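You operate a simulated robot arm through the tools that you are given. There is no shell and no other tool.

The job below is to be done with a simulated two-armed robot. You get a single attempt, and the scene is never put back.

Task
Give the blue disc one full pump of glue under the spout.
Fine: leave it in the ring of the purple plate, back at LOAD, with the valve shut; no second pump, spill none, the other discs stay dry.

Only the result counts: the job must be done as asked and must still hold three seconds after the hand-in. Knocking over, shifting, dropping, spilling or breaking anything else fails it.

Robot
Two 6-joint arms with fingered hands on one trunk that stands fixed in place. Base frame: the origin is at the foot of the trunk, x ahead of it, y to its left, z up. Units: m, degrees, N and s.
The left shoulder is at [0.02, 0.157, 0.829], the right one opposite. With the tool pointing down near the work surface each hand reaches from about 0.3 to 0.82 m from the base axis, measured 20 degrees to its own side. Payload 4.1 kg a hand.
Tool frame (each hand has its own): the origin (TCP) lies between the finger pads and is the grasp point; the fingertips stand 0.033 m ahead of it; z points along the fingers, y is the line along which they close. The gripper opens to 0.112 m; its body begins 0.039 m behind the TCP. The gripper is a hand of 4 fingers: y runs from the thumb to the fingers, the wrist lies at [-0.016, -0.118, -0.2] in the tool frame.
Orientation is that of the tool frame in the base frame, as [roll, pitch, yaw] about the fixed x, y, z axes, in that order (R = Rz(yaw) Ry(pitch) Rx(roll)). With the fingers straight down and the wrist toward the robot, the tool's x, y and z point along [0, 1, 0], [1, 0, 0] and [0, 0, -1] of the base frame.

Tools
- The arms move only by the tool move_arm. It takes "left_deltas", "right_deltas" or both (then of equal length, played together; a hand with none holds still); each is text: rows parted by semicolons, each of 6 numbers parted by spaces: the shift along the tool's x, y, z in m, then the turn, a rotation vector about the tool's x, y, z in degrees. In form: x y z rx ry rz; .... A call has 1 to 20 rows; each row is the pose to reach, as a shift and turn from the pose commanded when the call began, along the tool's axes at that moment. Each row takes 0.2 s and may step no farther than 0.05 m and 8.6 degrees from the row before; otherwise, the whole call is refused. A pose out of reach is approached as far as the arm can. The call stops where the force on the tool passes 90 N (or 10 N more than at its start, if that is more) or the arm is blocked; 0.2 s more then pass. In this call time passes only in rows, and 0.2 s behind the last. The reply holds the time, the measured pose of the TCP, the force on the tool along the base axes, the opening and the grip force, in the units named above and with some noise, with the torque about the TCP (base axes, N m) and any sound that the robot's microphone picked up.
- Cameras (640 x 400 px; columns grow to the right, rows downward): "scene" is now at [0.055, 0.0011, 1.4555]; the picture's right is [0.03, -1.00, 0.00], its down [-0.63, -0.02, -0.78] and it looks along [0.78, 0.02, -0.63] (base axes); focal length 313 px, centre (320, 200). "left" rides on the left gripper at [-0.066, -0.089, -0.13] in its tool frame; the picture's right is [-0.79, -0.29, 0.54], its down [0.55, -0.71, 0.44] and it looks along [0.26, 0.64, 0.72] (tool axes); focal length 247 px, centre (320, 200). "right" rides on the right gripper at [0.066, -0.089, -0.13] in its tool frame; the picture's right is [-0.79, 0.29, -0.54], its down [-0.55, -0.71, 0.44] and it looks along [-0.26, 0.64, 0.72] (tool axes); focal length 247 px, centre (320, 200).
- capture(camera): a new picture of that camera. It takes no simulated time.
- move_fingers(index, middle, ring, thumb_bend, thumb_turn, hand): sets how far each is bent, from 0 (flat) to 1 (curled in); at 0.3 the hand is open as for a grip, at 0.7 the pads meet at the TCP. One left out holds its place. A second passes; each finger stops where it meets its share of the squeeze, and holds until it gets a number again. It is the only way to open and close the hand. It gives what a move gives, with no picture; readings hold the bend of each and the force on the fingers (four entries, about 0 where the hand has none), thumb and palm. thumb_turn goes from beside the hand (0) to across from the fingers (1), as for a grip.
- head_to(pan, tilt): turns the head with the scene camera to pan (to the left, within 86 degrees either way) and tilt (down, from -29 to 69), counted from straight ahead of the robot. It gives what a move gives.
- measure_at(camera, pixels): for up to 12 pixels [column, row] of the newest picture of that camera ("zoom" is the newest enlarged one), the place [x, y, z] in the base frame of the surface seen there, good to about 0.002 m. It takes no simulated time.
- zoom(camera, box): a new picture of the part [left, top, right, bottom] of that camera's present view, enlarged. It takes no simulated time.
- job_done(): hands the job in; it is judged then, once.

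Leave the grippers open and the arms clear of the work at the hand-in unless told otherwise.

The tools are called as a command line: name --argument value ..., lists and objects as JSON in quotes. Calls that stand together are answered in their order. move_arm: Moves the arms, as the interface text tells. Its arguments: {"type":"object","properties":{"left_deltas":{"type":"string"},"right_deltas":{"type":"string"}},"required":[]} The other tools are called the same way: move_fingers (index, middle, ring, thumb_bend, thumb_turn, hand) moves the fingers one by one; head_to (pan, tilt) turns the head that bears the scene camera; capture (camera) takes a picture; measure_at (camera, pixels) gives the place of the surface under pixels of a picture; zoom (camera, box) takes an enlarged picture of a part of a camera's view; job_done () hands the job in.

At the start:

```text
t: 0.0
left_tcp_pos: [0.3881, 0.2532, 1.1952]
left_tcp_rot: [180.0, -0.2, 96.0]
left_wrist_force: [0.5, -1.2, 0.0]
left_wrist_torque: [0.01, 0.0, 0.0]
left_grip_width: 0.1115
left_gripper_force: 0.1
left_shape: jaw
left_bend: [0.3, 0.3, 0.3, 0.3, 0.98]
left_finger forces: [0.1, 0.1, 0.0, 0.0, 0.0, 0.1]
right_tcp_pos: [0.4471, -0.1284, 1.1994]
right_tcp_rot: [180.0, 0.1, 96.1]
right_wrist_force: [0.0, 0.8, -0.2]
right_wrist_torque: [0.01, 0.02, -0.03]
right_grip_width: 0.1119
right_gripper_force: 0.0
right_shape: jaw
right_bend: [0.3, 0.3, 0.3, 0.3, 0.98]
right_finger forces: [0.0, 0.0, 0.0, 0.0, 0.1, 0.0]
head pan, tilt (commanded): [1.6, 38.9]
```

scene: 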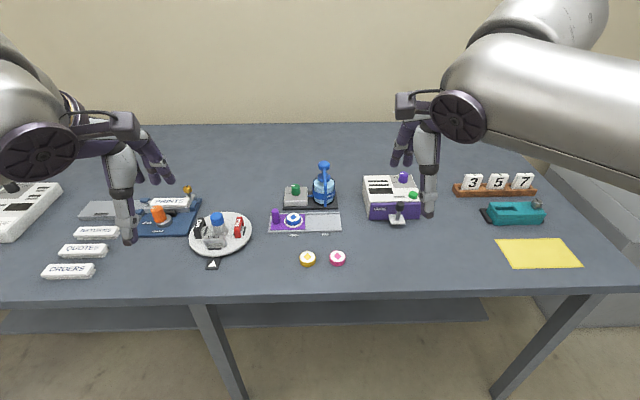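
right: 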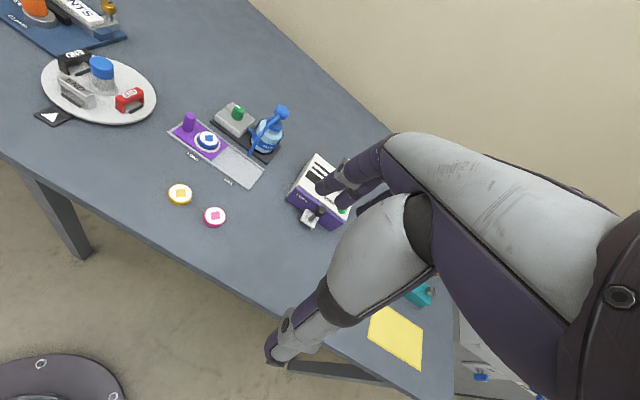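
left: 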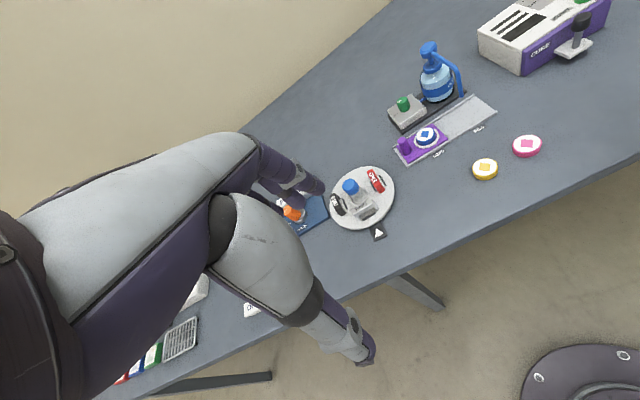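

I see a slide rail with a purple plate (about column 290, row 220 in the scene picture), a blue bottle with a pump, and a grey box with a green knob beside it. I'll zoom in on that station first.

zoom --camera "scene" --box '[250, 150, 360, 240]'

zoom --camera "right" --box '[150, 80, 310, 230]'

zoom --camera "left" --box '[360, 30, 520, 180]'

```text
4.44 times, centred on (305, 195) of scene
```

zoom: 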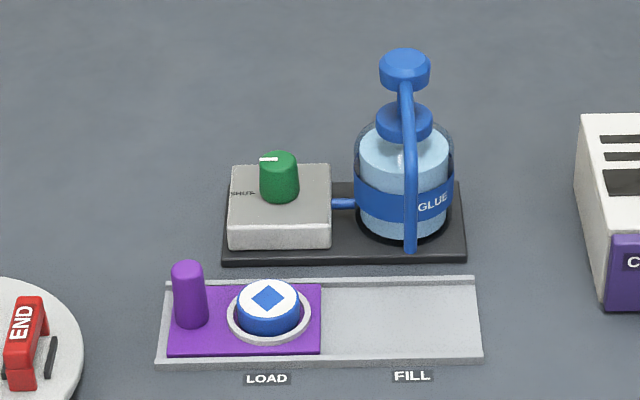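

```text
2.67 times, centred on (230, 155) of right
```

zoom: 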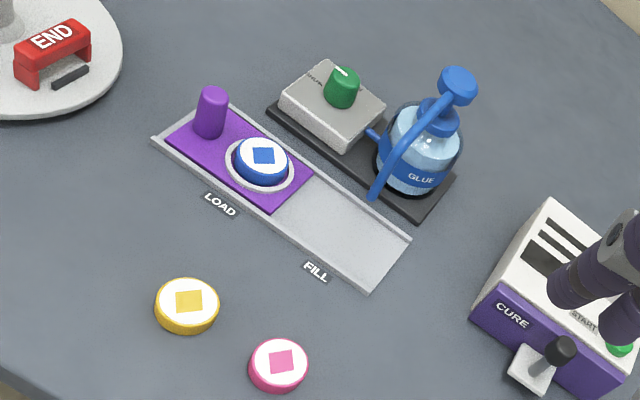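

```text
2.67 times, centred on (440, 105) of left
```

zoom: 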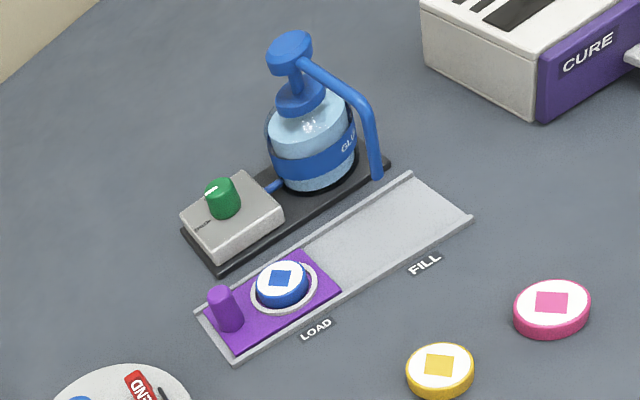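

The blue disc already sits in the ring on the purple plate at LOAD. I'll take a closer look at the knob, its markings and the pump.

zoom --camera "scene" --box '[284, 176, 316, 196]'

zoom --camera "left" --box '[400, 88, 440, 113]'

zoom --camera "right" --box '[212, 90, 260, 120]'

zoom --camera "scene" --box '[305, 155, 345, 215]'

```text
16.00 times, centred on (300, 186) of scene
```

zoom: 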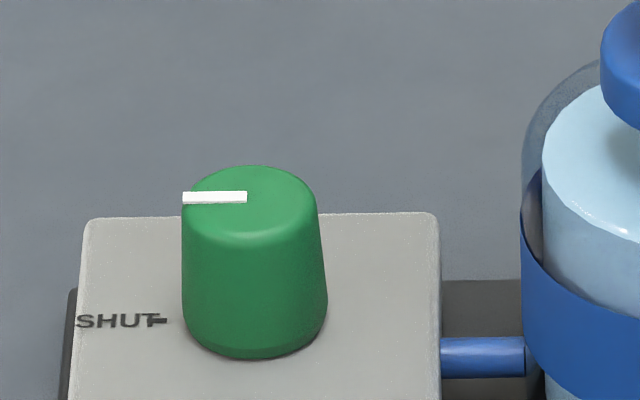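

```text
16.00 times, centred on (420, 100) of left
```

zoom: 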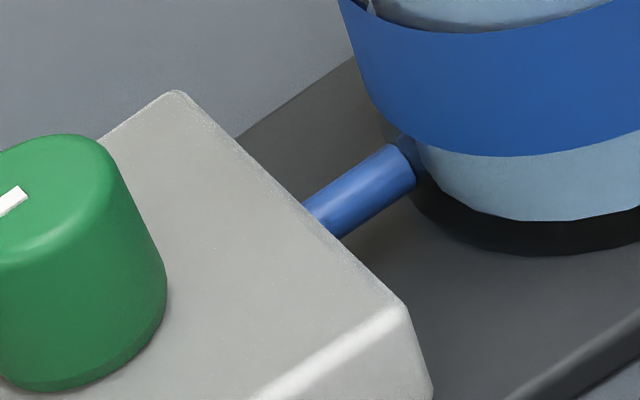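

```text
13.33 times, centred on (236, 105) of right
```

zoom: 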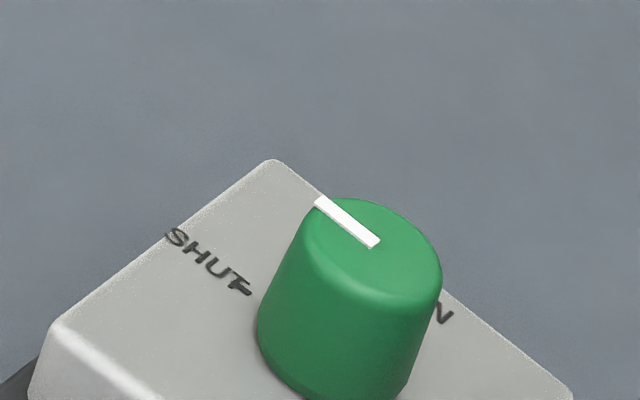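

```text
6.67 times, centred on (325, 185) of scene
```

zoom: 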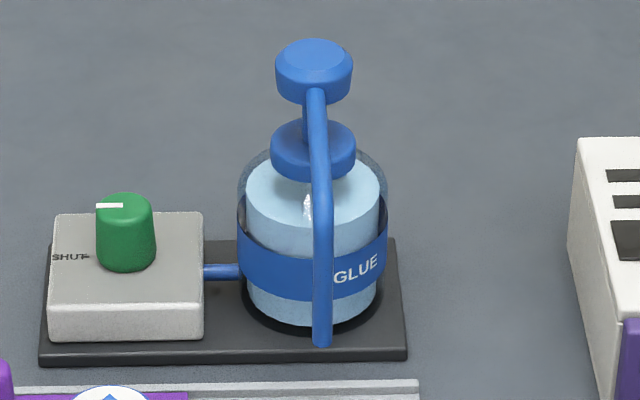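

SHUT is on the left (+y) of the knob and OPEN appears to be on its far side (+x), so opening is a quarter turn clockwise seen from above. Now I'll measure the layout.

zoom --camera "scene" --box '[250, 150, 360, 240]'

measure_at --camera "zoom" --pixels '[[405, 58], [403, 85], [409, 245], [410, 120], [280, 158], [268, 159], [280, 195], [187, 266], [190, 320], [267, 298], [267, 330], [300, 335]]'

measure_at --camera "zoom" --pixels '[[172, 352], [318, 347], [316, 290], [170, 300], [476, 285], [480, 355], [160, 365], [168, 284], [265, 379], [411, 377], [240, 190], [320, 175]]'

measure_at --camera "zoom" --pixels '[[404, 105], [404, 145], [380, 130], [440, 130], [225, 262], [465, 258], [330, 205], [382, 70], [429, 70], [400, 300], [440, 320], [540, 300]]'

```text
4.44 times, centred on (305, 195) of scene
```

zoom: 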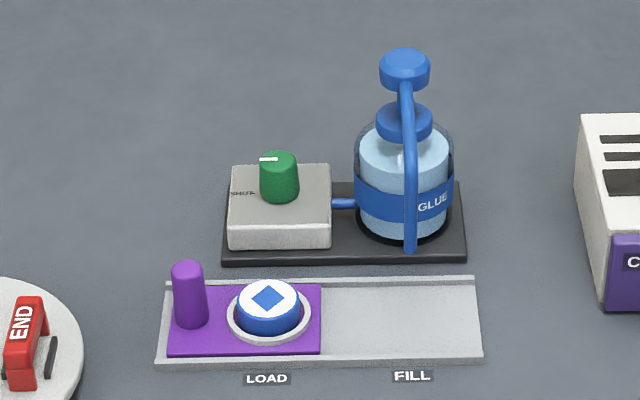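

```text
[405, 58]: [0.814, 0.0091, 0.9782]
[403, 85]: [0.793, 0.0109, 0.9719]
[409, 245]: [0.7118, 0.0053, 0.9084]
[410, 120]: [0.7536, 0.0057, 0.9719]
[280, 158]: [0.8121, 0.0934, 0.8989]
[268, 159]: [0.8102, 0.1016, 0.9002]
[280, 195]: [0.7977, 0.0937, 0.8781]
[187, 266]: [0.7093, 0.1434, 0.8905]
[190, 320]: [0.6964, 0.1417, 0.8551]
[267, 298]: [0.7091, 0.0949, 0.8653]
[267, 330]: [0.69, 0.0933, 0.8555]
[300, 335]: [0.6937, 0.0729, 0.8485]
```

```text
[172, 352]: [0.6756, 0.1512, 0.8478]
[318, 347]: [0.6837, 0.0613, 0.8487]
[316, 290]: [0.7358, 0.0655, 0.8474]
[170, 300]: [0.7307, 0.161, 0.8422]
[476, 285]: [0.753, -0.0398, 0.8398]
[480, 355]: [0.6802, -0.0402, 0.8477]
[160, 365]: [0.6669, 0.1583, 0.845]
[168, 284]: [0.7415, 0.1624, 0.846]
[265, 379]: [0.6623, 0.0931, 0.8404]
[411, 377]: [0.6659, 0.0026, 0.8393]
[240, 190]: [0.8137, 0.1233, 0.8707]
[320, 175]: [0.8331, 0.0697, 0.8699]
```

```text
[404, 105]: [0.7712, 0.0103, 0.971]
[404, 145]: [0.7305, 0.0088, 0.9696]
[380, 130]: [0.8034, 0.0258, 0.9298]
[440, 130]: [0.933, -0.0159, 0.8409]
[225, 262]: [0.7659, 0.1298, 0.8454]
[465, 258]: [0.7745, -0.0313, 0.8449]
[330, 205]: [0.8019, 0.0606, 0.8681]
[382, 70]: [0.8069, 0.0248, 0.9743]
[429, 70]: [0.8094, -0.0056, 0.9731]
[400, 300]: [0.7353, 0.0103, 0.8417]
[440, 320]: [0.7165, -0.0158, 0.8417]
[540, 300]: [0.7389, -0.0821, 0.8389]
```

The table is at z≈0.839. The handle is at about (0.705, 0.142), the disc at about (0.706, 0.094) and the spout tip at about (0.712, 0.005). The knob is near (0.80, 0.093) and the pump head near (0.815, 0.009). Next I want to see what the hands look like.

zoom --camera "scene" --box '[60, 90, 200, 250]'

zoom --camera "scene" --box '[370, 80, 490, 230]'

capture --camera "scene"

measure_at --camera "scene" --pixels '[[128, 240], [120, 180], [140, 180], [150, 165], [165, 180], [160, 150], [130, 130], [425, 212], [405, 160], [395, 155], [425, 130]]'

```text
2.50 times, centred on (130, 170) of scene
```

zoom: 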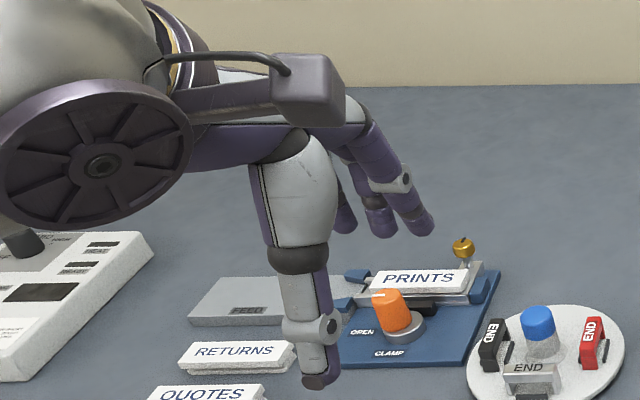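

```text
2.67 times, centred on (430, 155) of scene
```

zoom: 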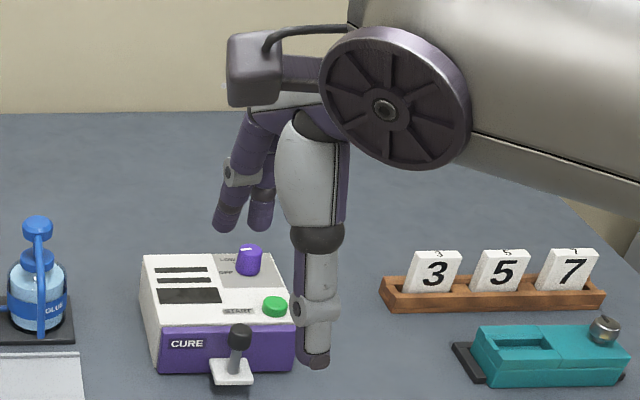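

```text
taken
```

scene: 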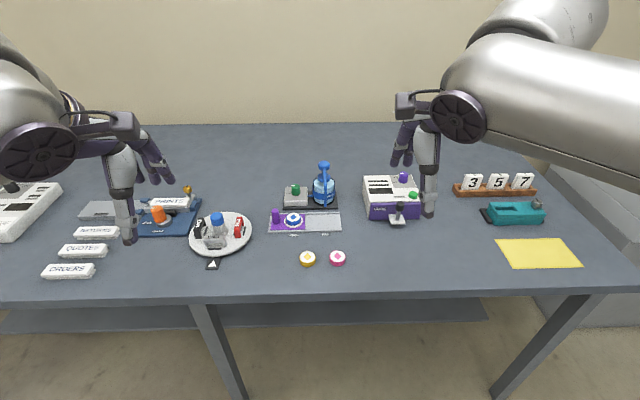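

```text
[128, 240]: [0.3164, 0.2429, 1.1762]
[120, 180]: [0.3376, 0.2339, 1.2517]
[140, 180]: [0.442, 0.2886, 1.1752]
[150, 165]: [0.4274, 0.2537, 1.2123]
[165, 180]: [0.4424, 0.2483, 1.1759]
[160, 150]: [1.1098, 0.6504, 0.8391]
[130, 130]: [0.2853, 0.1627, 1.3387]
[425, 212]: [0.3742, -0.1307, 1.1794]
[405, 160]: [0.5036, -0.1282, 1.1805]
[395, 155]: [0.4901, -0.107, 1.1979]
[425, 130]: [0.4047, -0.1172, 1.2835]
```

The hands have three fingers on the far side and a thumb on the near side. My plan is to grip the handle with the left hand, slide the plate to FILL, and let go. Then I open the valve with the left hand, pump once with the right hand, shut the valve and slide the plate back. First I bring the left hand above the handle, about 0.13 m up, leaning slightly left.

move_arm --left_deltas "-0.0134 0.0305 0.0170 0.06 -1.2 0.6; -0.0268 0.0610 0.0340 0.13 -2.4 1.2; -0.0401 0.0914 0.0510 0.19 -3.6 1.8; -0.0535 0.1219 0.0680 0.25 -4.8 2.4; -0.0669 0.1524 0.0850 0.32 -6 3; -0.0803 0.1829 0.1020 0.38 -7.2 3.6; -0.0937 0.2134 0.1190 0.44 -8.4 4.2; -0.1070 0.2438 0.1360 0.5 -9.6 4.8; -0.1204 0.2743 0.1530 0.57 -10.8 5.4; -0.1338 0.3048 0.1700 0.63 -12 6"

move_fingers --hand "left" --index 0.45 --middle 0.45 --ring 0.45 --thumb_bend 0.45

capture --camera "scene"

capture --camera "left"

capture --camera "right"

```text
t: 2.2
left_tcp_pos: [0.7045, 0.1509, 1.0263]
left_tcp_rot: [179.8, 12.0, 90.0]
left_wrist_force: [-0.8, 0.1, -0.1]
left_wrist_torque: [-0.01, -0.01, 0.0]
left_grip_width: 0.1117
left_gripper_force: 0.0
left_shape: jaw
left_bend: [0.3, 0.3, 0.3, 0.3, 0.98]
left_finger forces: [0.0, 0.1, 0.1, 0.1, 0.0, 0.1]
right_tcp_pos: [0.4446, -0.1268, 1.1997]
right_tcp_rot: [-179.9, 0.1, 96.1]
right_wrist_force: [-1.4, -0.3, 0.3]
right_wrist_torque: [-0.02, -0.05, 0.0]
right_grip_width: 0.1117
right_gripper_force: 0.0
right_shape: jaw
right_bend: [0.3, 0.3, 0.3, 0.3, 0.98]
right_finger forces: [0.1, 0.0, 0.0, 0.1, 0.1, 0.0]
head pan, tilt (commanded): [1.6, 38.9]
```

```text
t: 3.2
left_tcp_pos: [0.7052, 0.1514, 1.0267]
left_tcp_rot: [180.0, 12.0, 89.9]
left_wrist_force: [-0.6, -0.3, 0.5]
left_wrist_torque: [0.0, 0.02, -0.04]
left_grip_width: 0.0722
left_gripper_force: 0.1
left_shape: fingers
left_bend: [0.45, 0.45, 0.45, 0.45, 0.98]
left_finger forces: [0.0, 0.0, 0.0, 0.0, 0.0, 0.0]
right_tcp_pos: [0.446, -0.129, 1.1983]
right_tcp_rot: [179.9, 0.0, 96.0]
right_wrist_force: [0.4, 0.8, 0.7]
right_wrist_torque: [0.01, 0.02, -0.01]
right_grip_width: 0.1117
right_gripper_force: 0.0
right_shape: jaw
right_bend: [0.3, 0.3, 0.3, 0.3, 0.98]
right_finger forces: [0.1, 0.1, 0.1, 0.0, 0.0, 0.1]
head pan, tilt (commanded): [1.6, 38.9]
```

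```text
taken
```

scene: 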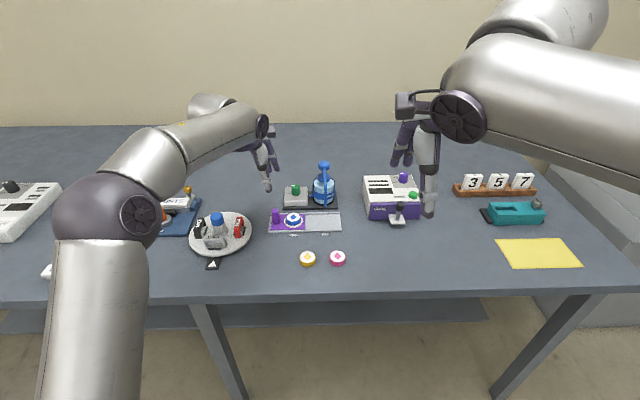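

```text
taken
```

left: 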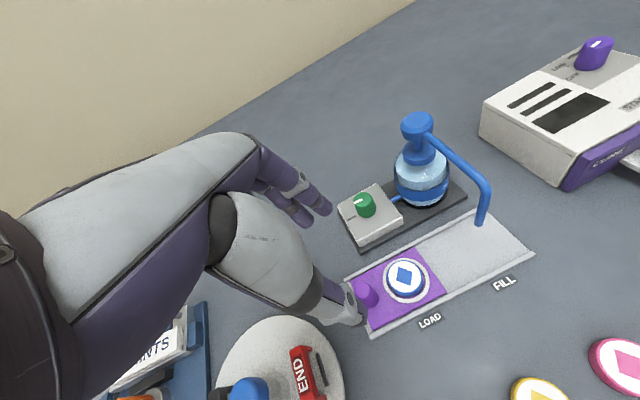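

```text
taken
```

right: 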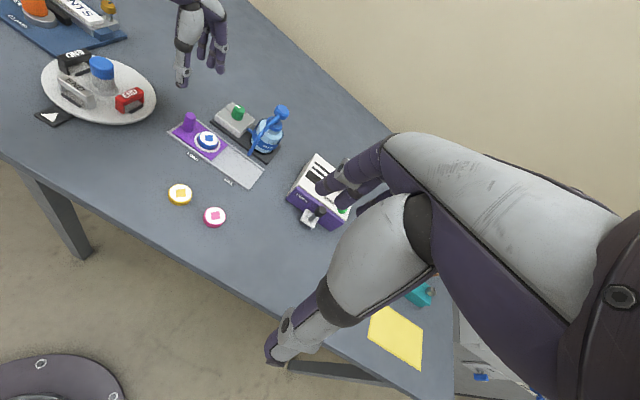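

The left hand is now above the handle. From here the left camera sees the station well, so I'll refine the measurements.

zoom --camera "left" --box '[310, 90, 550, 340]'

zoom --camera "left" --box '[336, 178, 396, 216]'

measure_at --camera "left" --pixels '[[416, 119], [406, 119], [427, 120], [480, 223], [483, 180], [430, 130], [365, 196], [357, 200], [374, 199], [404, 274], [360, 286], [370, 290]]'

measure_at --camera "left" --pixels '[[367, 328], [444, 292], [420, 250], [530, 254], [480, 212], [430, 320], [505, 283], [402, 300], [360, 190], [384, 213], [371, 304]]'

```text
1.60 times, centred on (430, 215) of left
```

zoom: 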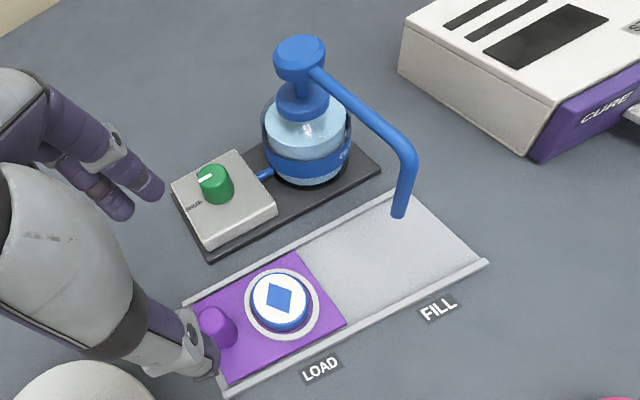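

```text
10.53 times, centred on (366, 197) of left
```

zoom: 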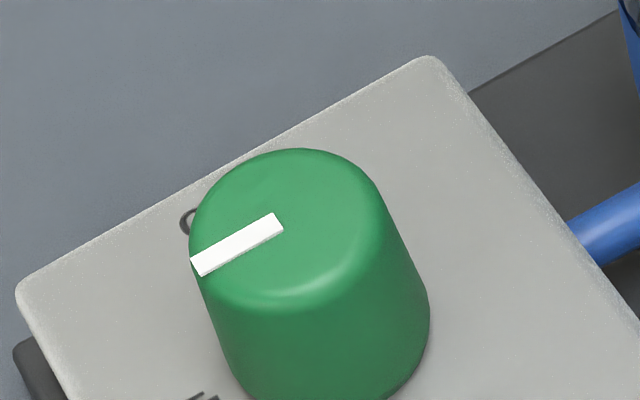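

```text
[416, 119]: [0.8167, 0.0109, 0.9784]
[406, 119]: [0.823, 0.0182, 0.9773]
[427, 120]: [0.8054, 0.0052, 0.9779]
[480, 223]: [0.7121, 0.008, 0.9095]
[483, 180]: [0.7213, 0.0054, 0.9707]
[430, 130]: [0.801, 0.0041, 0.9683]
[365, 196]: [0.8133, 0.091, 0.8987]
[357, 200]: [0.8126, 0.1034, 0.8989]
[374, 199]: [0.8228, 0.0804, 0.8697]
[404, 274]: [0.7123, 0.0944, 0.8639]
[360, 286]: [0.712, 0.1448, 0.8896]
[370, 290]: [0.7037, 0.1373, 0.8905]
```

```text
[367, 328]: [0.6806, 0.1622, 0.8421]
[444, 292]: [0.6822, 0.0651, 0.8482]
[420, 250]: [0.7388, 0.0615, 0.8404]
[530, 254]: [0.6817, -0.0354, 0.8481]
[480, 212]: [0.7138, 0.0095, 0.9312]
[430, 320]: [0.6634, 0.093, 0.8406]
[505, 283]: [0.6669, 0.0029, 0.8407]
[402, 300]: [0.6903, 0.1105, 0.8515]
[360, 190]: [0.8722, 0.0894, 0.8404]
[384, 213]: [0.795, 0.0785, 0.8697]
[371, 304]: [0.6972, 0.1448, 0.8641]
```

The handle centre is about (0.707, 0.143), 0.02 wide, with its top at 0.89. I'll narrow the opening a little so the fingers keep off the valve box, and go down to just above the handle to check.

move_fingers --hand "left" --index 0.51 --middle 0.51 --ring 0.51 --thumb_bend 0.51

move_arm --left_deltas "0.0068 0.002 0.0200 0 0 0; 0.0133 0.002 0.0420 0 0 0; 0.0185 0.002 0.065 0 0 0"

capture --camera "left"

zoom --camera "scene" --box '[220, 130, 360, 240]'

zoom --camera "right" --box '[120, 30, 300, 200]'

```text
t: 4.2
left_tcp_pos: [0.7051, 0.1498, 1.0262]
left_tcp_rot: [180.0, 11.9, 89.9]
left_wrist_force: [-0.1, -0.7, 0.1]
left_wrist_torque: [-0.03, 0.04, -0.01]
left_grip_width: 0.0554
left_gripper_force: 0.0
left_shape: fingers
left_bend: [0.51, 0.51, 0.51, 0.51, 0.98]
left_finger forces: [0.1, 0.1, 0.0, 0.0, 0.0, 0.0]
right_tcp_pos: [0.4453, -0.1283, 1.1997]
right_tcp_rot: [180.0, 0.0, 96.0]
right_wrist_force: [0.4, 0.1, -0.4]
right_wrist_torque: [0.03, -0.01, 0.02]
right_grip_width: 0.1119
right_gripper_force: 0.1
right_shape: jaw
right_bend: [0.3, 0.3, 0.3, 0.3, 0.98]
right_finger forces: [0.0, 0.0, 0.1, 0.1, 0.0, 0.1]
head pan, tilt (commanded): [1.6, 38.9]
```

```text
t: 5.0
left_tcp_pos: [0.7068, 0.1573, 0.9586]
left_tcp_rot: [180.0, 11.9, 89.9]
left_wrist_force: [-0.2, -0.5, 0.3]
left_wrist_torque: [0.0, 0.01, 0.0]
left_grip_width: 0.0554
left_gripper_force: 0.1
left_shape: fingers
left_bend: [0.51, 0.51, 0.51, 0.51, 0.98]
left_finger forces: [0.1, 0.0, 0.0, 0.0, 0.0, 0.0]
right_tcp_pos: [0.4444, -0.1272, 1.2002]
right_tcp_rot: [-179.9, -0.1, 96.0]
right_wrist_force: [-0.2, 0.0, 0.1]
right_wrist_torque: [-0.02, -0.03, 0.03]
right_grip_width: 0.1115
right_gripper_force: 0.1
right_shape: jaw
right_bend: [0.3, 0.3, 0.3, 0.3, 0.98]
right_finger forces: [0.0, 0.0, 0.0, 0.0, 0.1, 0.0]
head pan, tilt (commanded): [1.6, 38.9]
```

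```text
taken
```

left: 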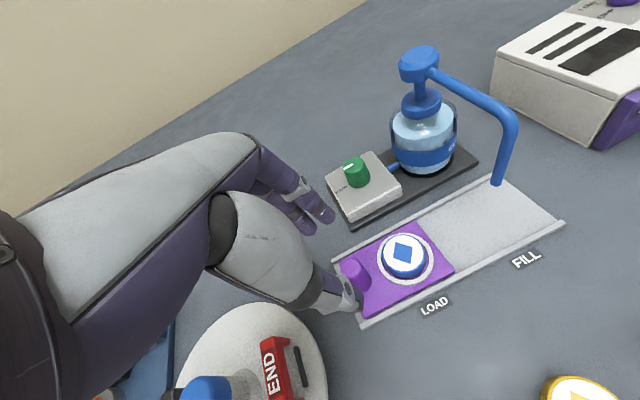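

```text
3.64 times, centred on (290, 185) of scene
```

zoom: 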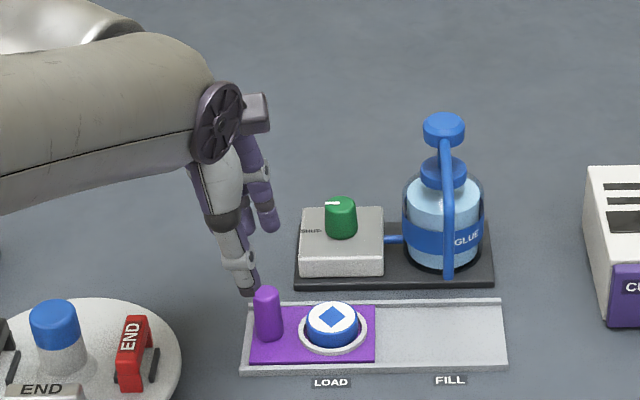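

```text
2.35 times, centred on (210, 115) of right
```

zoom: 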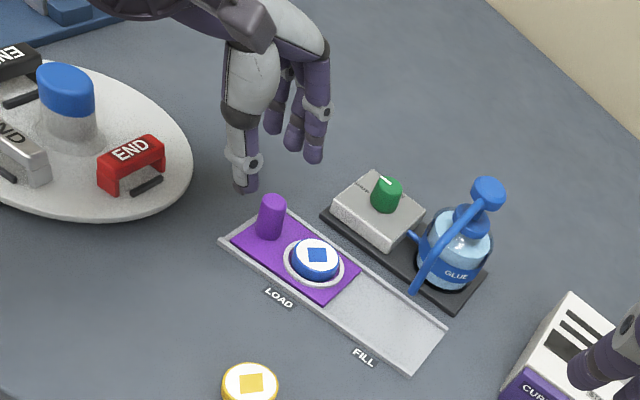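

The thumb hangs in front of the handle and the fingers are behind it. I'll check the exact positions of the fingertips and the thumb tip in the right camera's picture.

measure_at --camera "zoom" --pixels '[[243, 183], [245, 165], [272, 128], [296, 140], [314, 155], [317, 110], [272, 203], [262, 215], [283, 220], [268, 235], [240, 60], [320, 60]]'

```text
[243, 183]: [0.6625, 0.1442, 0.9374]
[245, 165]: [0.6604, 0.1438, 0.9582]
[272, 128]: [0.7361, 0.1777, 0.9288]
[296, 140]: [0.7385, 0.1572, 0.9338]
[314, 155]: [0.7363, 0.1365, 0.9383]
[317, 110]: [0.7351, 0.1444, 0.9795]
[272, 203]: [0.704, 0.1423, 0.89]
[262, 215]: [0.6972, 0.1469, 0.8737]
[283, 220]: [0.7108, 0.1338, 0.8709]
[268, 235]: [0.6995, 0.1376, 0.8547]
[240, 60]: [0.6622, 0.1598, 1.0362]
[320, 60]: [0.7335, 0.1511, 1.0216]
```

The fingers and thumb straddle the handle, with the tips about 0.03 m below the TCP. I'll lower the hand to TCP z≈0.889 and then close on the handle.

move_arm --left_deltas "0.0034 0.0 0.023 0 0 0; 0.0068 0.0 0.046 0 0 0; 0.0102 0.0 0.069 0 0 0"

zoom --camera "right" --box '[120, 30, 300, 200]'

capture --camera "left"

```text
t: 5.8
left_tcp_pos: [0.7093, 0.1533, 0.8886]
left_tcp_rot: [-179.9, 12.0, 90.0]
left_wrist_force: [0.0, -0.2, -0.2]
left_wrist_torque: [0.0, 0.0, 0.02]
left_grip_width: 0.0555
left_gripper_force: 0.2
left_shape: fingers
left_bend: [0.51, 0.51, 0.51, 0.51, 0.98]
left_finger forces: [0.0, 0.0, 0.1, 0.0, 0.1, 0.1]
right_tcp_pos: [0.4451, -0.1273, 1.1989]
right_tcp_rot: [179.9, 0.0, 96.0]
right_wrist_force: [0.2, 0.6, 0.3]
right_wrist_torque: [0.01, 0.02, 0.01]
right_grip_width: 0.1114
right_gripper_force: 0.1
right_shape: jaw
right_bend: [0.3, 0.3, 0.3, 0.3, 0.98]
right_finger forces: [0.1, 0.1, 0.0, 0.0, 0.1, 0.0]
head pan, tilt (commanded): [1.6, 38.9]
```

```text
2.35 times, centred on (210, 115) of right
```

zoom: 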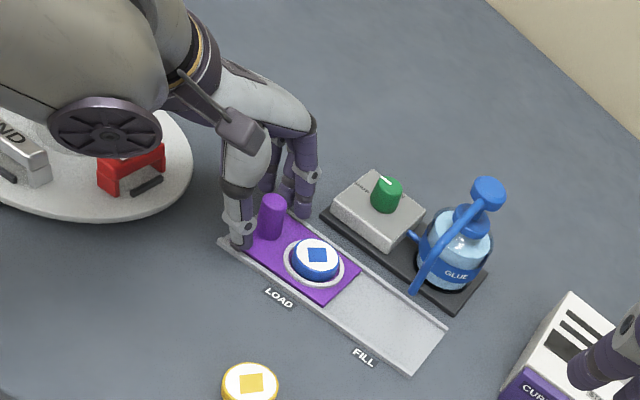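

```text
taken
```

left: 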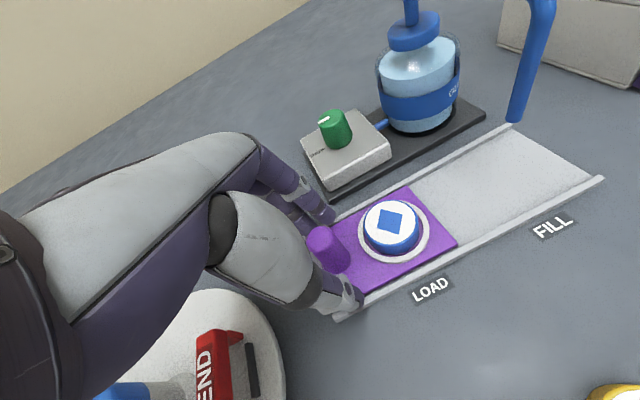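

The handle stands between thumb and fingers with no contact so far. Now I close on it.

move_fingers --hand "left" --index 0.7 --middle 0.7 --ring 0.7 --thumb_bend 0.7

zoom --camera "right" --box '[120, 30, 300, 200]'

capture --camera "left"

```text
t: 6.8
left_tcp_pos: [0.7076, 0.152, 0.8898]
left_tcp_rot: [-180.0, 12.1, 89.8]
left_wrist_force: [1.2, 0.0, -2.0]
left_wrist_torque: [0.0, -0.06, 0.01]
left_grip_width: 0.0174
left_gripper_force: 4.8
left_shape: fingers
left_bend: [0.65, 0.69, 0.7, 0.65, 0.97]
left_finger forces: [4.3, 1.4, 0.0, 0.0, 4.5, 0.1]
right_tcp_pos: [0.4465, -0.1282, 1.1984]
right_tcp_rot: [180.0, -0.1, 96.0]
right_wrist_force: [-0.4, -0.2, 0.7]
right_wrist_torque: [0.0, 0.0, 0.01]
right_grip_width: 0.1116
right_gripper_force: 0.0
right_shape: jaw
right_bend: [0.3, 0.3, 0.3, 0.3, 0.98]
right_finger forces: [0.0, 0.1, 0.0, 0.0, 0.0, 0.0]
head pan, tilt (commanded): [1.6, 38.9]
```

```text
2.35 times, centred on (210, 115) of right
```

zoom: 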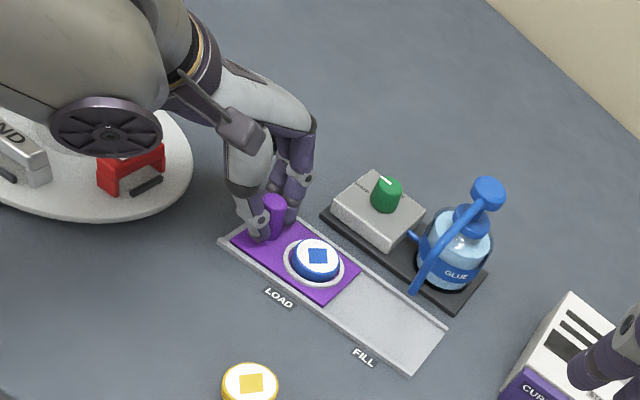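

```text
taken
```

left: 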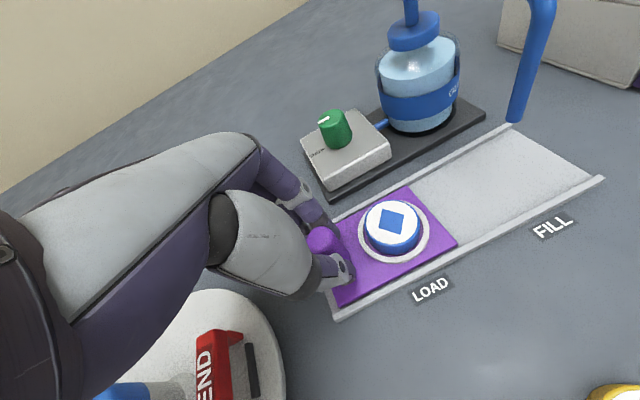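

Index finger and thumb hold the handle at about 4.5 N. I'll slide the plate towards FILL (−y), first 0.04 m slowly, and check that it follows.

move_arm --left_deltas "-0.0049 0 0.0010 0 0 0; -0.0098 0 0.0021 0 0 0; -0.0196 0 0.0042 0 0 0; -0.0293 0 0.0062 0 0 0; -0.0391 0 0.0083 0 0 0"

zoom --camera "right" --box '[120, 30, 300, 200]'

capture --camera "left"

zoom --camera "scene" --box '[220, 130, 360, 240]'

```text
t: 8.0
left_tcp_pos: [0.706, 0.113, 0.8902]
left_tcp_rot: [-179.9, 12.1, 89.9]
left_wrist_force: [9.5, 0.1, -2.1]
left_wrist_torque: [0.04, -0.24, 0.04]
left_grip_width: 0.0173
left_gripper_force: 6.6
left_shape: fingers
left_bend: [0.62, 0.67, 0.7, 0.67, 0.97]
left_finger forces: [7.2, 4.2, 0.0, 0.1, 1.9, 0.0]
right_tcp_pos: [0.4465, -0.1279, 1.2001]
right_tcp_rot: [179.9, 0.1, 96.0]
right_wrist_force: [0.9, -0.3, 0.0]
right_wrist_torque: [-0.06, -0.02, -0.03]
right_grip_width: 0.1112
right_gripper_force: 0.0
right_shape: jaw
right_bend: [0.3, 0.3, 0.3, 0.3, 0.98]
right_finger forces: [0.0, 0.0, 0.1, 0.1, 0.0, 0.1]
head pan, tilt (commanded): [1.6, 38.9]
```

```text
2.35 times, centred on (210, 115) of right
```

zoom: 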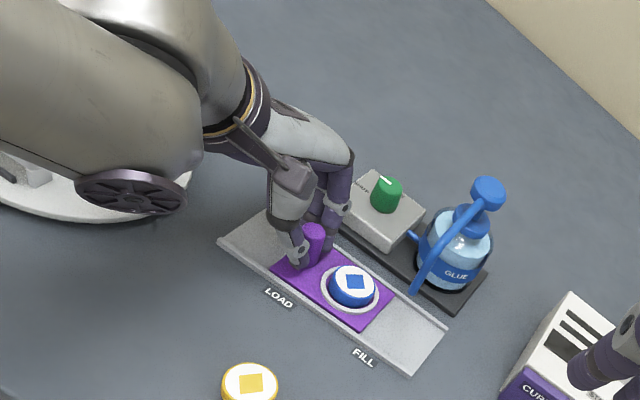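

```text
taken
```

left: 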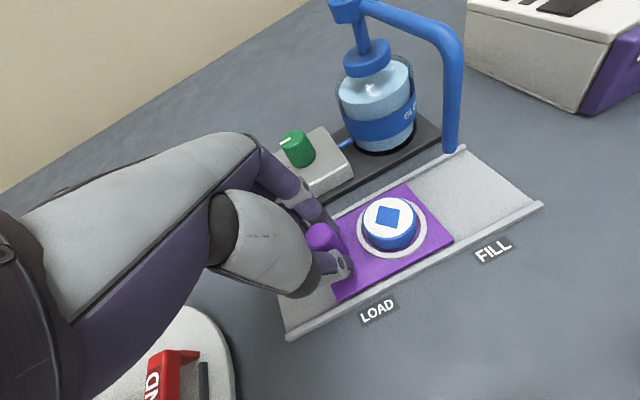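

```text
3.64 times, centred on (290, 185) of scene
```

zoom: 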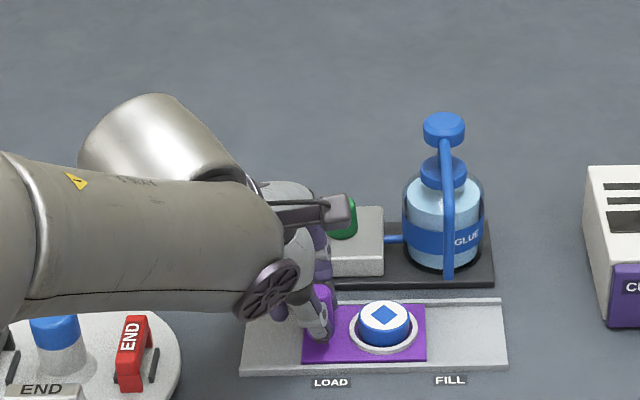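

The plate follows the hand. I'll measure how far the disc is from lining up under the spout.

measure_at --camera "zoom" --pixels '[[385, 314], [360, 322], [411, 318], [385, 335], [448, 272], [446, 230], [425, 308], [425, 357], [322, 292]]'

measure_at --camera "left" --pixels '[[388, 215], [450, 148], [452, 100], [453, 235], [415, 190], [366, 213], [410, 214]]'

```text
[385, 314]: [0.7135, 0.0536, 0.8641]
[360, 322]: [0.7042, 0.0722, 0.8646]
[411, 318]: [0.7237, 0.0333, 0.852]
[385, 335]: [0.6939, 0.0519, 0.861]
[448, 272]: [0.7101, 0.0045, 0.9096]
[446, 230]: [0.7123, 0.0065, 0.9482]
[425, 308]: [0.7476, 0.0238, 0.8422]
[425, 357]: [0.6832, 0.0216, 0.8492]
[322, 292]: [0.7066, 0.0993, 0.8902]
```

```text
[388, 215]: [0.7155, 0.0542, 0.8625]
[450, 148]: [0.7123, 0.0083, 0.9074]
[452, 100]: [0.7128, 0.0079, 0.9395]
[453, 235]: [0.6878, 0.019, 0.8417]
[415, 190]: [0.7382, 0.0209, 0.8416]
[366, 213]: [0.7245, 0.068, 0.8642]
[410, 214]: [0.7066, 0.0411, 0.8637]
```

The disc is now at y≈0.0535 and the spout at y≈0.0055. I'll slide another 0.042 m, easing the hand 2 mm outward (+x) to relieve the sideways push, then measure again.

move_arm --left_deltas "-0.005 0.001 0.0010 0 0 0; -0.0123 0.002 0.0026 0 0 0; -0.0205 0.002 0.0044 0 0 0; -0.0308 0.002 0.0065 0 0 0; -0.0411 0.002 0.0087 0 0 0"

capture --camera "left"

zoom --camera "scene" --box '[220, 130, 360, 240]'

measure_at --camera "zoom" --pixels '[[431, 312], [448, 272], [446, 230], [430, 330], [475, 305], [475, 350]]'

zoom --camera "right" --box '[160, 60, 300, 200]'

```text
t: 9.2
left_tcp_pos: [0.7102, 0.0704, 0.8905]
left_tcp_rot: [180.0, 12.0, 89.9]
left_wrist_force: [9.5, 0.1, -4.6]
left_wrist_torque: [0.04, -0.22, 0.05]
left_grip_width: 0.0175
left_gripper_force: 6.5
left_shape: fingers
left_bend: [0.62, 0.67, 0.7, 0.67, 0.97]
left_finger forces: [6.8, 4.3, 0.0, 0.0, 2.0, 0.0]
right_tcp_pos: [0.4454, -0.1287, 1.1993]
right_tcp_rot: [-179.9, 0.1, 96.0]
right_wrist_force: [0.0, -0.1, 0.3]
right_wrist_torque: [0.0, 0.0, -0.04]
right_grip_width: 0.1115
right_gripper_force: 0.0
right_shape: jaw
right_bend: [0.3, 0.3, 0.3, 0.3, 0.98]
right_finger forces: [0.0, 0.1, 0.0, 0.0, 0.0, 0.0]
head pan, tilt (commanded): [1.6, 38.9]
```

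```text
taken
```

left: 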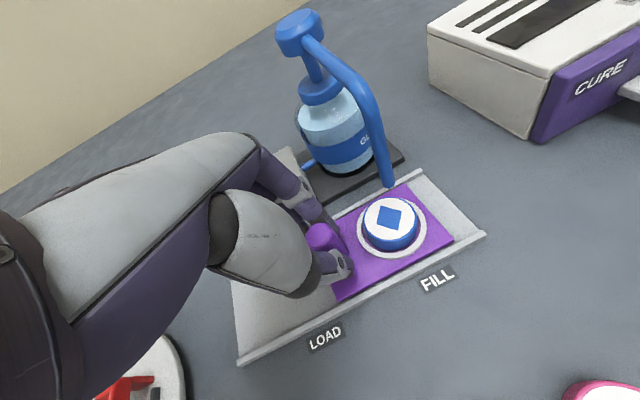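

```text
3.64 times, centred on (290, 185) of scene
```

zoom: 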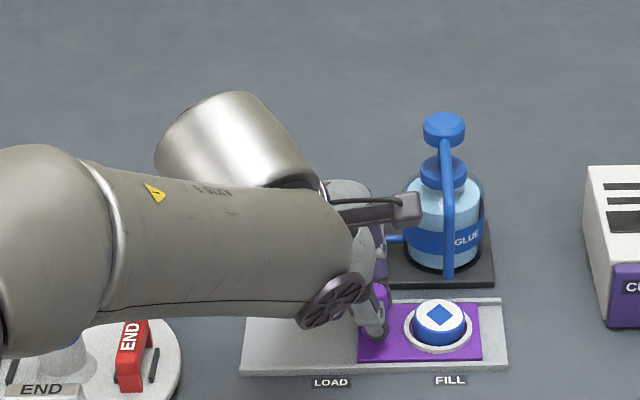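

```text
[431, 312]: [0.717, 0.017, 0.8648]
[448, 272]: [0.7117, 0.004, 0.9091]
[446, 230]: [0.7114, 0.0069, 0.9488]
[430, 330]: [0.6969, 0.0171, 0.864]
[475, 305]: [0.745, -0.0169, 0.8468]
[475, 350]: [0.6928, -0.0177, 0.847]
```

```text
2.86 times, centred on (230, 130) of right
```

zoom: 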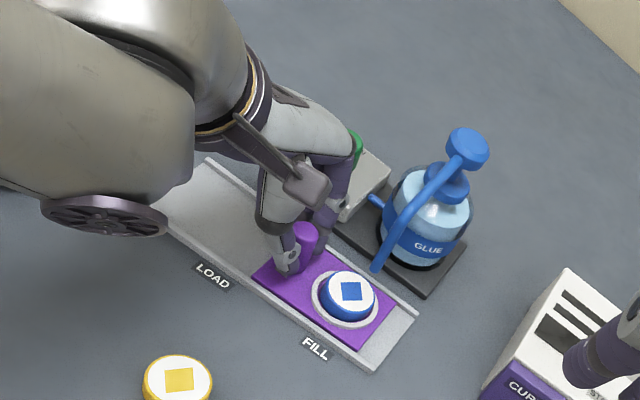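

About 5 mm remain. I'll zoom in to find the disc's centre and the spout tip more exactly.

zoom --camera "scene" --box '[325, 196, 357, 232]'

zoom --camera "left" --box '[340, 160, 450, 270]'

```text
11.11 times, centred on (341, 214) of scene
```

zoom: 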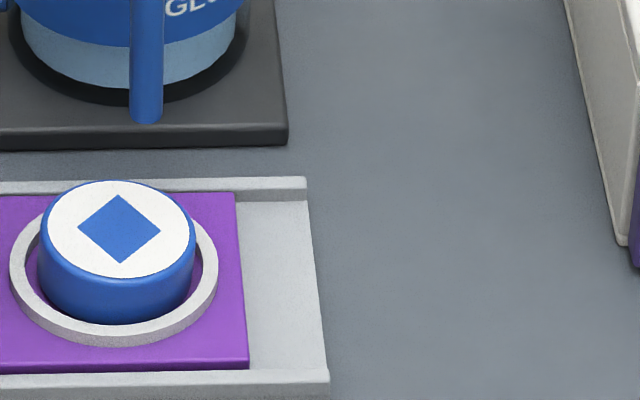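

```text
3.64 times, centred on (395, 215) of left
```

zoom: 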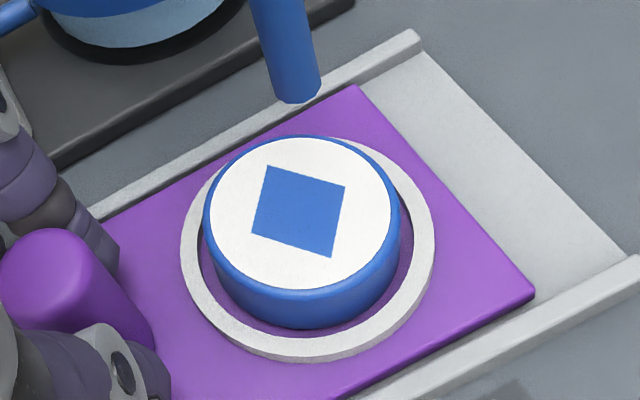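

measure_at --camera "zoom" --pixels '[[299, 212], [212, 212], [388, 206], [295, 140], [300, 288], [298, 92], [275, 88], [318, 85], [295, 60], [530, 292], [365, 90]]'

zoom --camera "scene" --box '[325, 196, 357, 232]'

measure_at --camera "zoom" --pixels '[[119, 229], [50, 225], [192, 240], [119, 185], [119, 274], [146, 118], [134, 80], [160, 80], [146, 60], [240, 280], [20, 280], [210, 285]]'

```text
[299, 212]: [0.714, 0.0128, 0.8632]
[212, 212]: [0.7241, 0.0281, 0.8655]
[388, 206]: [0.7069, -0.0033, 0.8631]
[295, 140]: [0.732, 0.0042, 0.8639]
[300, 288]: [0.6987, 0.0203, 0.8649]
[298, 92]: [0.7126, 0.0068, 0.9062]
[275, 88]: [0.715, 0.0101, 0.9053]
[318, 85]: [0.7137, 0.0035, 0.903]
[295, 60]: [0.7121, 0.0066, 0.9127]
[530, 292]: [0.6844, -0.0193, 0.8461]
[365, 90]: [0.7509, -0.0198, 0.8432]
```

```text
11.11 times, centred on (341, 214) of scene
```

zoom: 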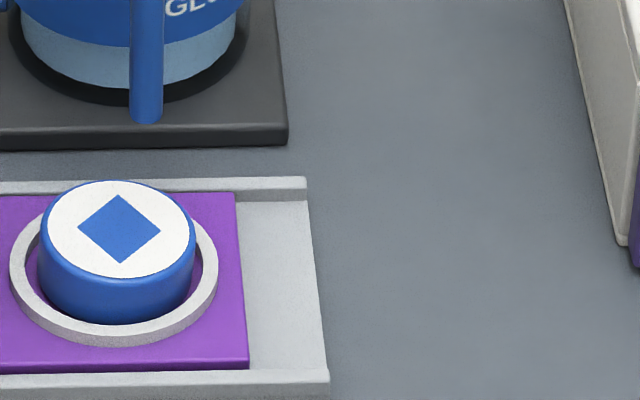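

```text
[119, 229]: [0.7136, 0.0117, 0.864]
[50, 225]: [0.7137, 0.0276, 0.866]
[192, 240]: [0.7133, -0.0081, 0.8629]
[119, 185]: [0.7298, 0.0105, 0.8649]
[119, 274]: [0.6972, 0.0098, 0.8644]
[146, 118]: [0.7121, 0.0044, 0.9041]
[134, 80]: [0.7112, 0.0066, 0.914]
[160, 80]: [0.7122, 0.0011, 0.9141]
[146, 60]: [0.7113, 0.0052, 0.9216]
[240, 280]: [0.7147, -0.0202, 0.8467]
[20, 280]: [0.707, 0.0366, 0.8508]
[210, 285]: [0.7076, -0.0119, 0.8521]
```

The disc centre is at y≈0.0115 and the spout at y≈0.005, so I'll slide 6.5 mm more.

move_arm --left_deltas "-0.0022 0.0005 0.0005 0 0 0; -0.0043 0.001 0.0009 0 0 0; -0.0064 0.001 0.0014 0 0 0; -0.0064 0.001 0.0014 0 0 0"

zoom --camera "left" --box '[340, 160, 450, 270]'

zoom --camera "scene" --box '[325, 196, 357, 232]'

measure_at --camera "zoom" --pixels '[[140, 229], [80, 225], [210, 240], [140, 274], [146, 118], [134, 80], [160, 80], [146, 60], [255, 280]]'

```text
t: 10.2
left_tcp_pos: [0.7101, 0.0635, 0.8895]
left_tcp_rot: [-180.0, 11.9, 89.9]
left_wrist_force: [5.1, -1.4, 1.8]
left_wrist_torque: [-0.06, -0.16, 0.01]
left_grip_width: 0.0171
left_gripper_force: 6.6
left_shape: fingers
left_bend: [0.63, 0.67, 0.7, 0.67, 0.97]
left_finger forces: [6.4, 3.1, 0.0, 0.1, 3.6, 0.1]
right_tcp_pos: [0.4448, -0.1279, 1.199]
right_tcp_rot: [-180.0, 0.0, 96.1]
right_wrist_force: [0.1, 1.0, -0.6]
right_wrist_torque: [0.02, 0.02, 0.0]
right_grip_width: 0.112
right_gripper_force: 0.1
right_shape: jaw
right_bend: [0.3, 0.3, 0.3, 0.3, 0.98]
right_finger forces: [0.0, 0.0, 0.1, 0.0, 0.1, 0.0]
head pan, tilt (commanded): [1.6, 38.9]
```

```text
3.64 times, centred on (395, 215) of left
```

zoom: 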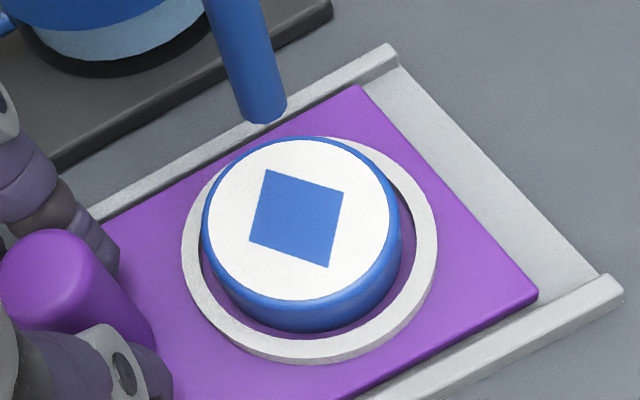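

```text
11.11 times, centred on (341, 214) of scene
```

zoom: 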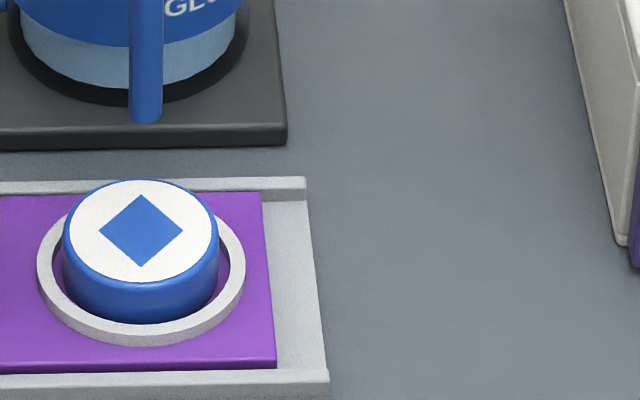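

```text
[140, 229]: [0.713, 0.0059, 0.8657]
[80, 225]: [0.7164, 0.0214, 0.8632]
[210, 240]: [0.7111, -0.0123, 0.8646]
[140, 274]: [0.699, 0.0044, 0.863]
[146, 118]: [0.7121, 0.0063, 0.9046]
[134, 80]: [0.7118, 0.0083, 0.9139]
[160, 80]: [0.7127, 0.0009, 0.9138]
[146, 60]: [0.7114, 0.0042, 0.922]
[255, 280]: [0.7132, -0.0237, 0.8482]
```

The disc now lines up with the spout in y (about 0.005 for both). The disc looks very slightly tilted, so I'll check whether the plate is level.

measure_at --camera "zoom" --pixels '[[255, 210], [250, 240], [262, 350], [240, 350], [20, 215], [10, 355], [142, 190], [142, 275], [80, 230], [205, 230], [45, 260], [237, 265]]'

capture --camera "scene"

zoom --camera "right" --box '[200, 110, 270, 180]'

```text
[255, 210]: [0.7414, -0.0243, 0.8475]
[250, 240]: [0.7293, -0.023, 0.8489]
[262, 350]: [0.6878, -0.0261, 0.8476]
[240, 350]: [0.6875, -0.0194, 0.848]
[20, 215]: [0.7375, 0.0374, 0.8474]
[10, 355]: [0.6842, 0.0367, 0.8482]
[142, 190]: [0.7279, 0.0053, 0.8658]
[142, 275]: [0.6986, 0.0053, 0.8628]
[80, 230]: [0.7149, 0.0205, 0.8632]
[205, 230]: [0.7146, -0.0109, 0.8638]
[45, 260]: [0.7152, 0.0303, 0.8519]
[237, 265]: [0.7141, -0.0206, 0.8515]
```

```text
taken
```

scene: 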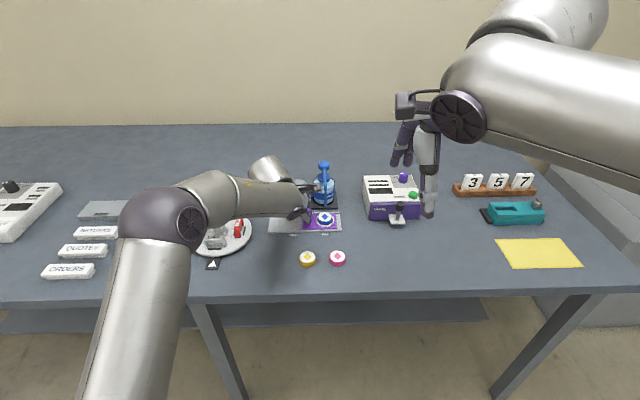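

```text
5.71 times, centred on (235, 145) of right
```

zoom: 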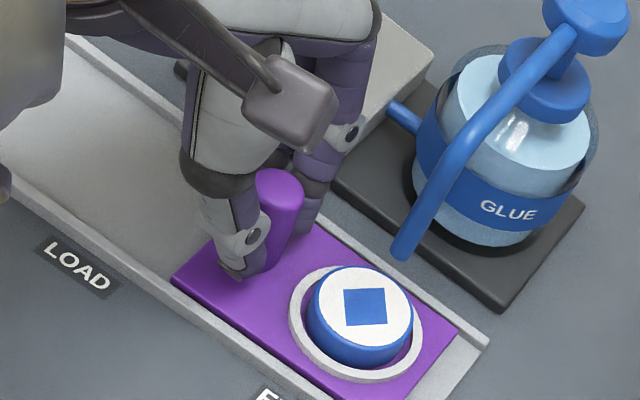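

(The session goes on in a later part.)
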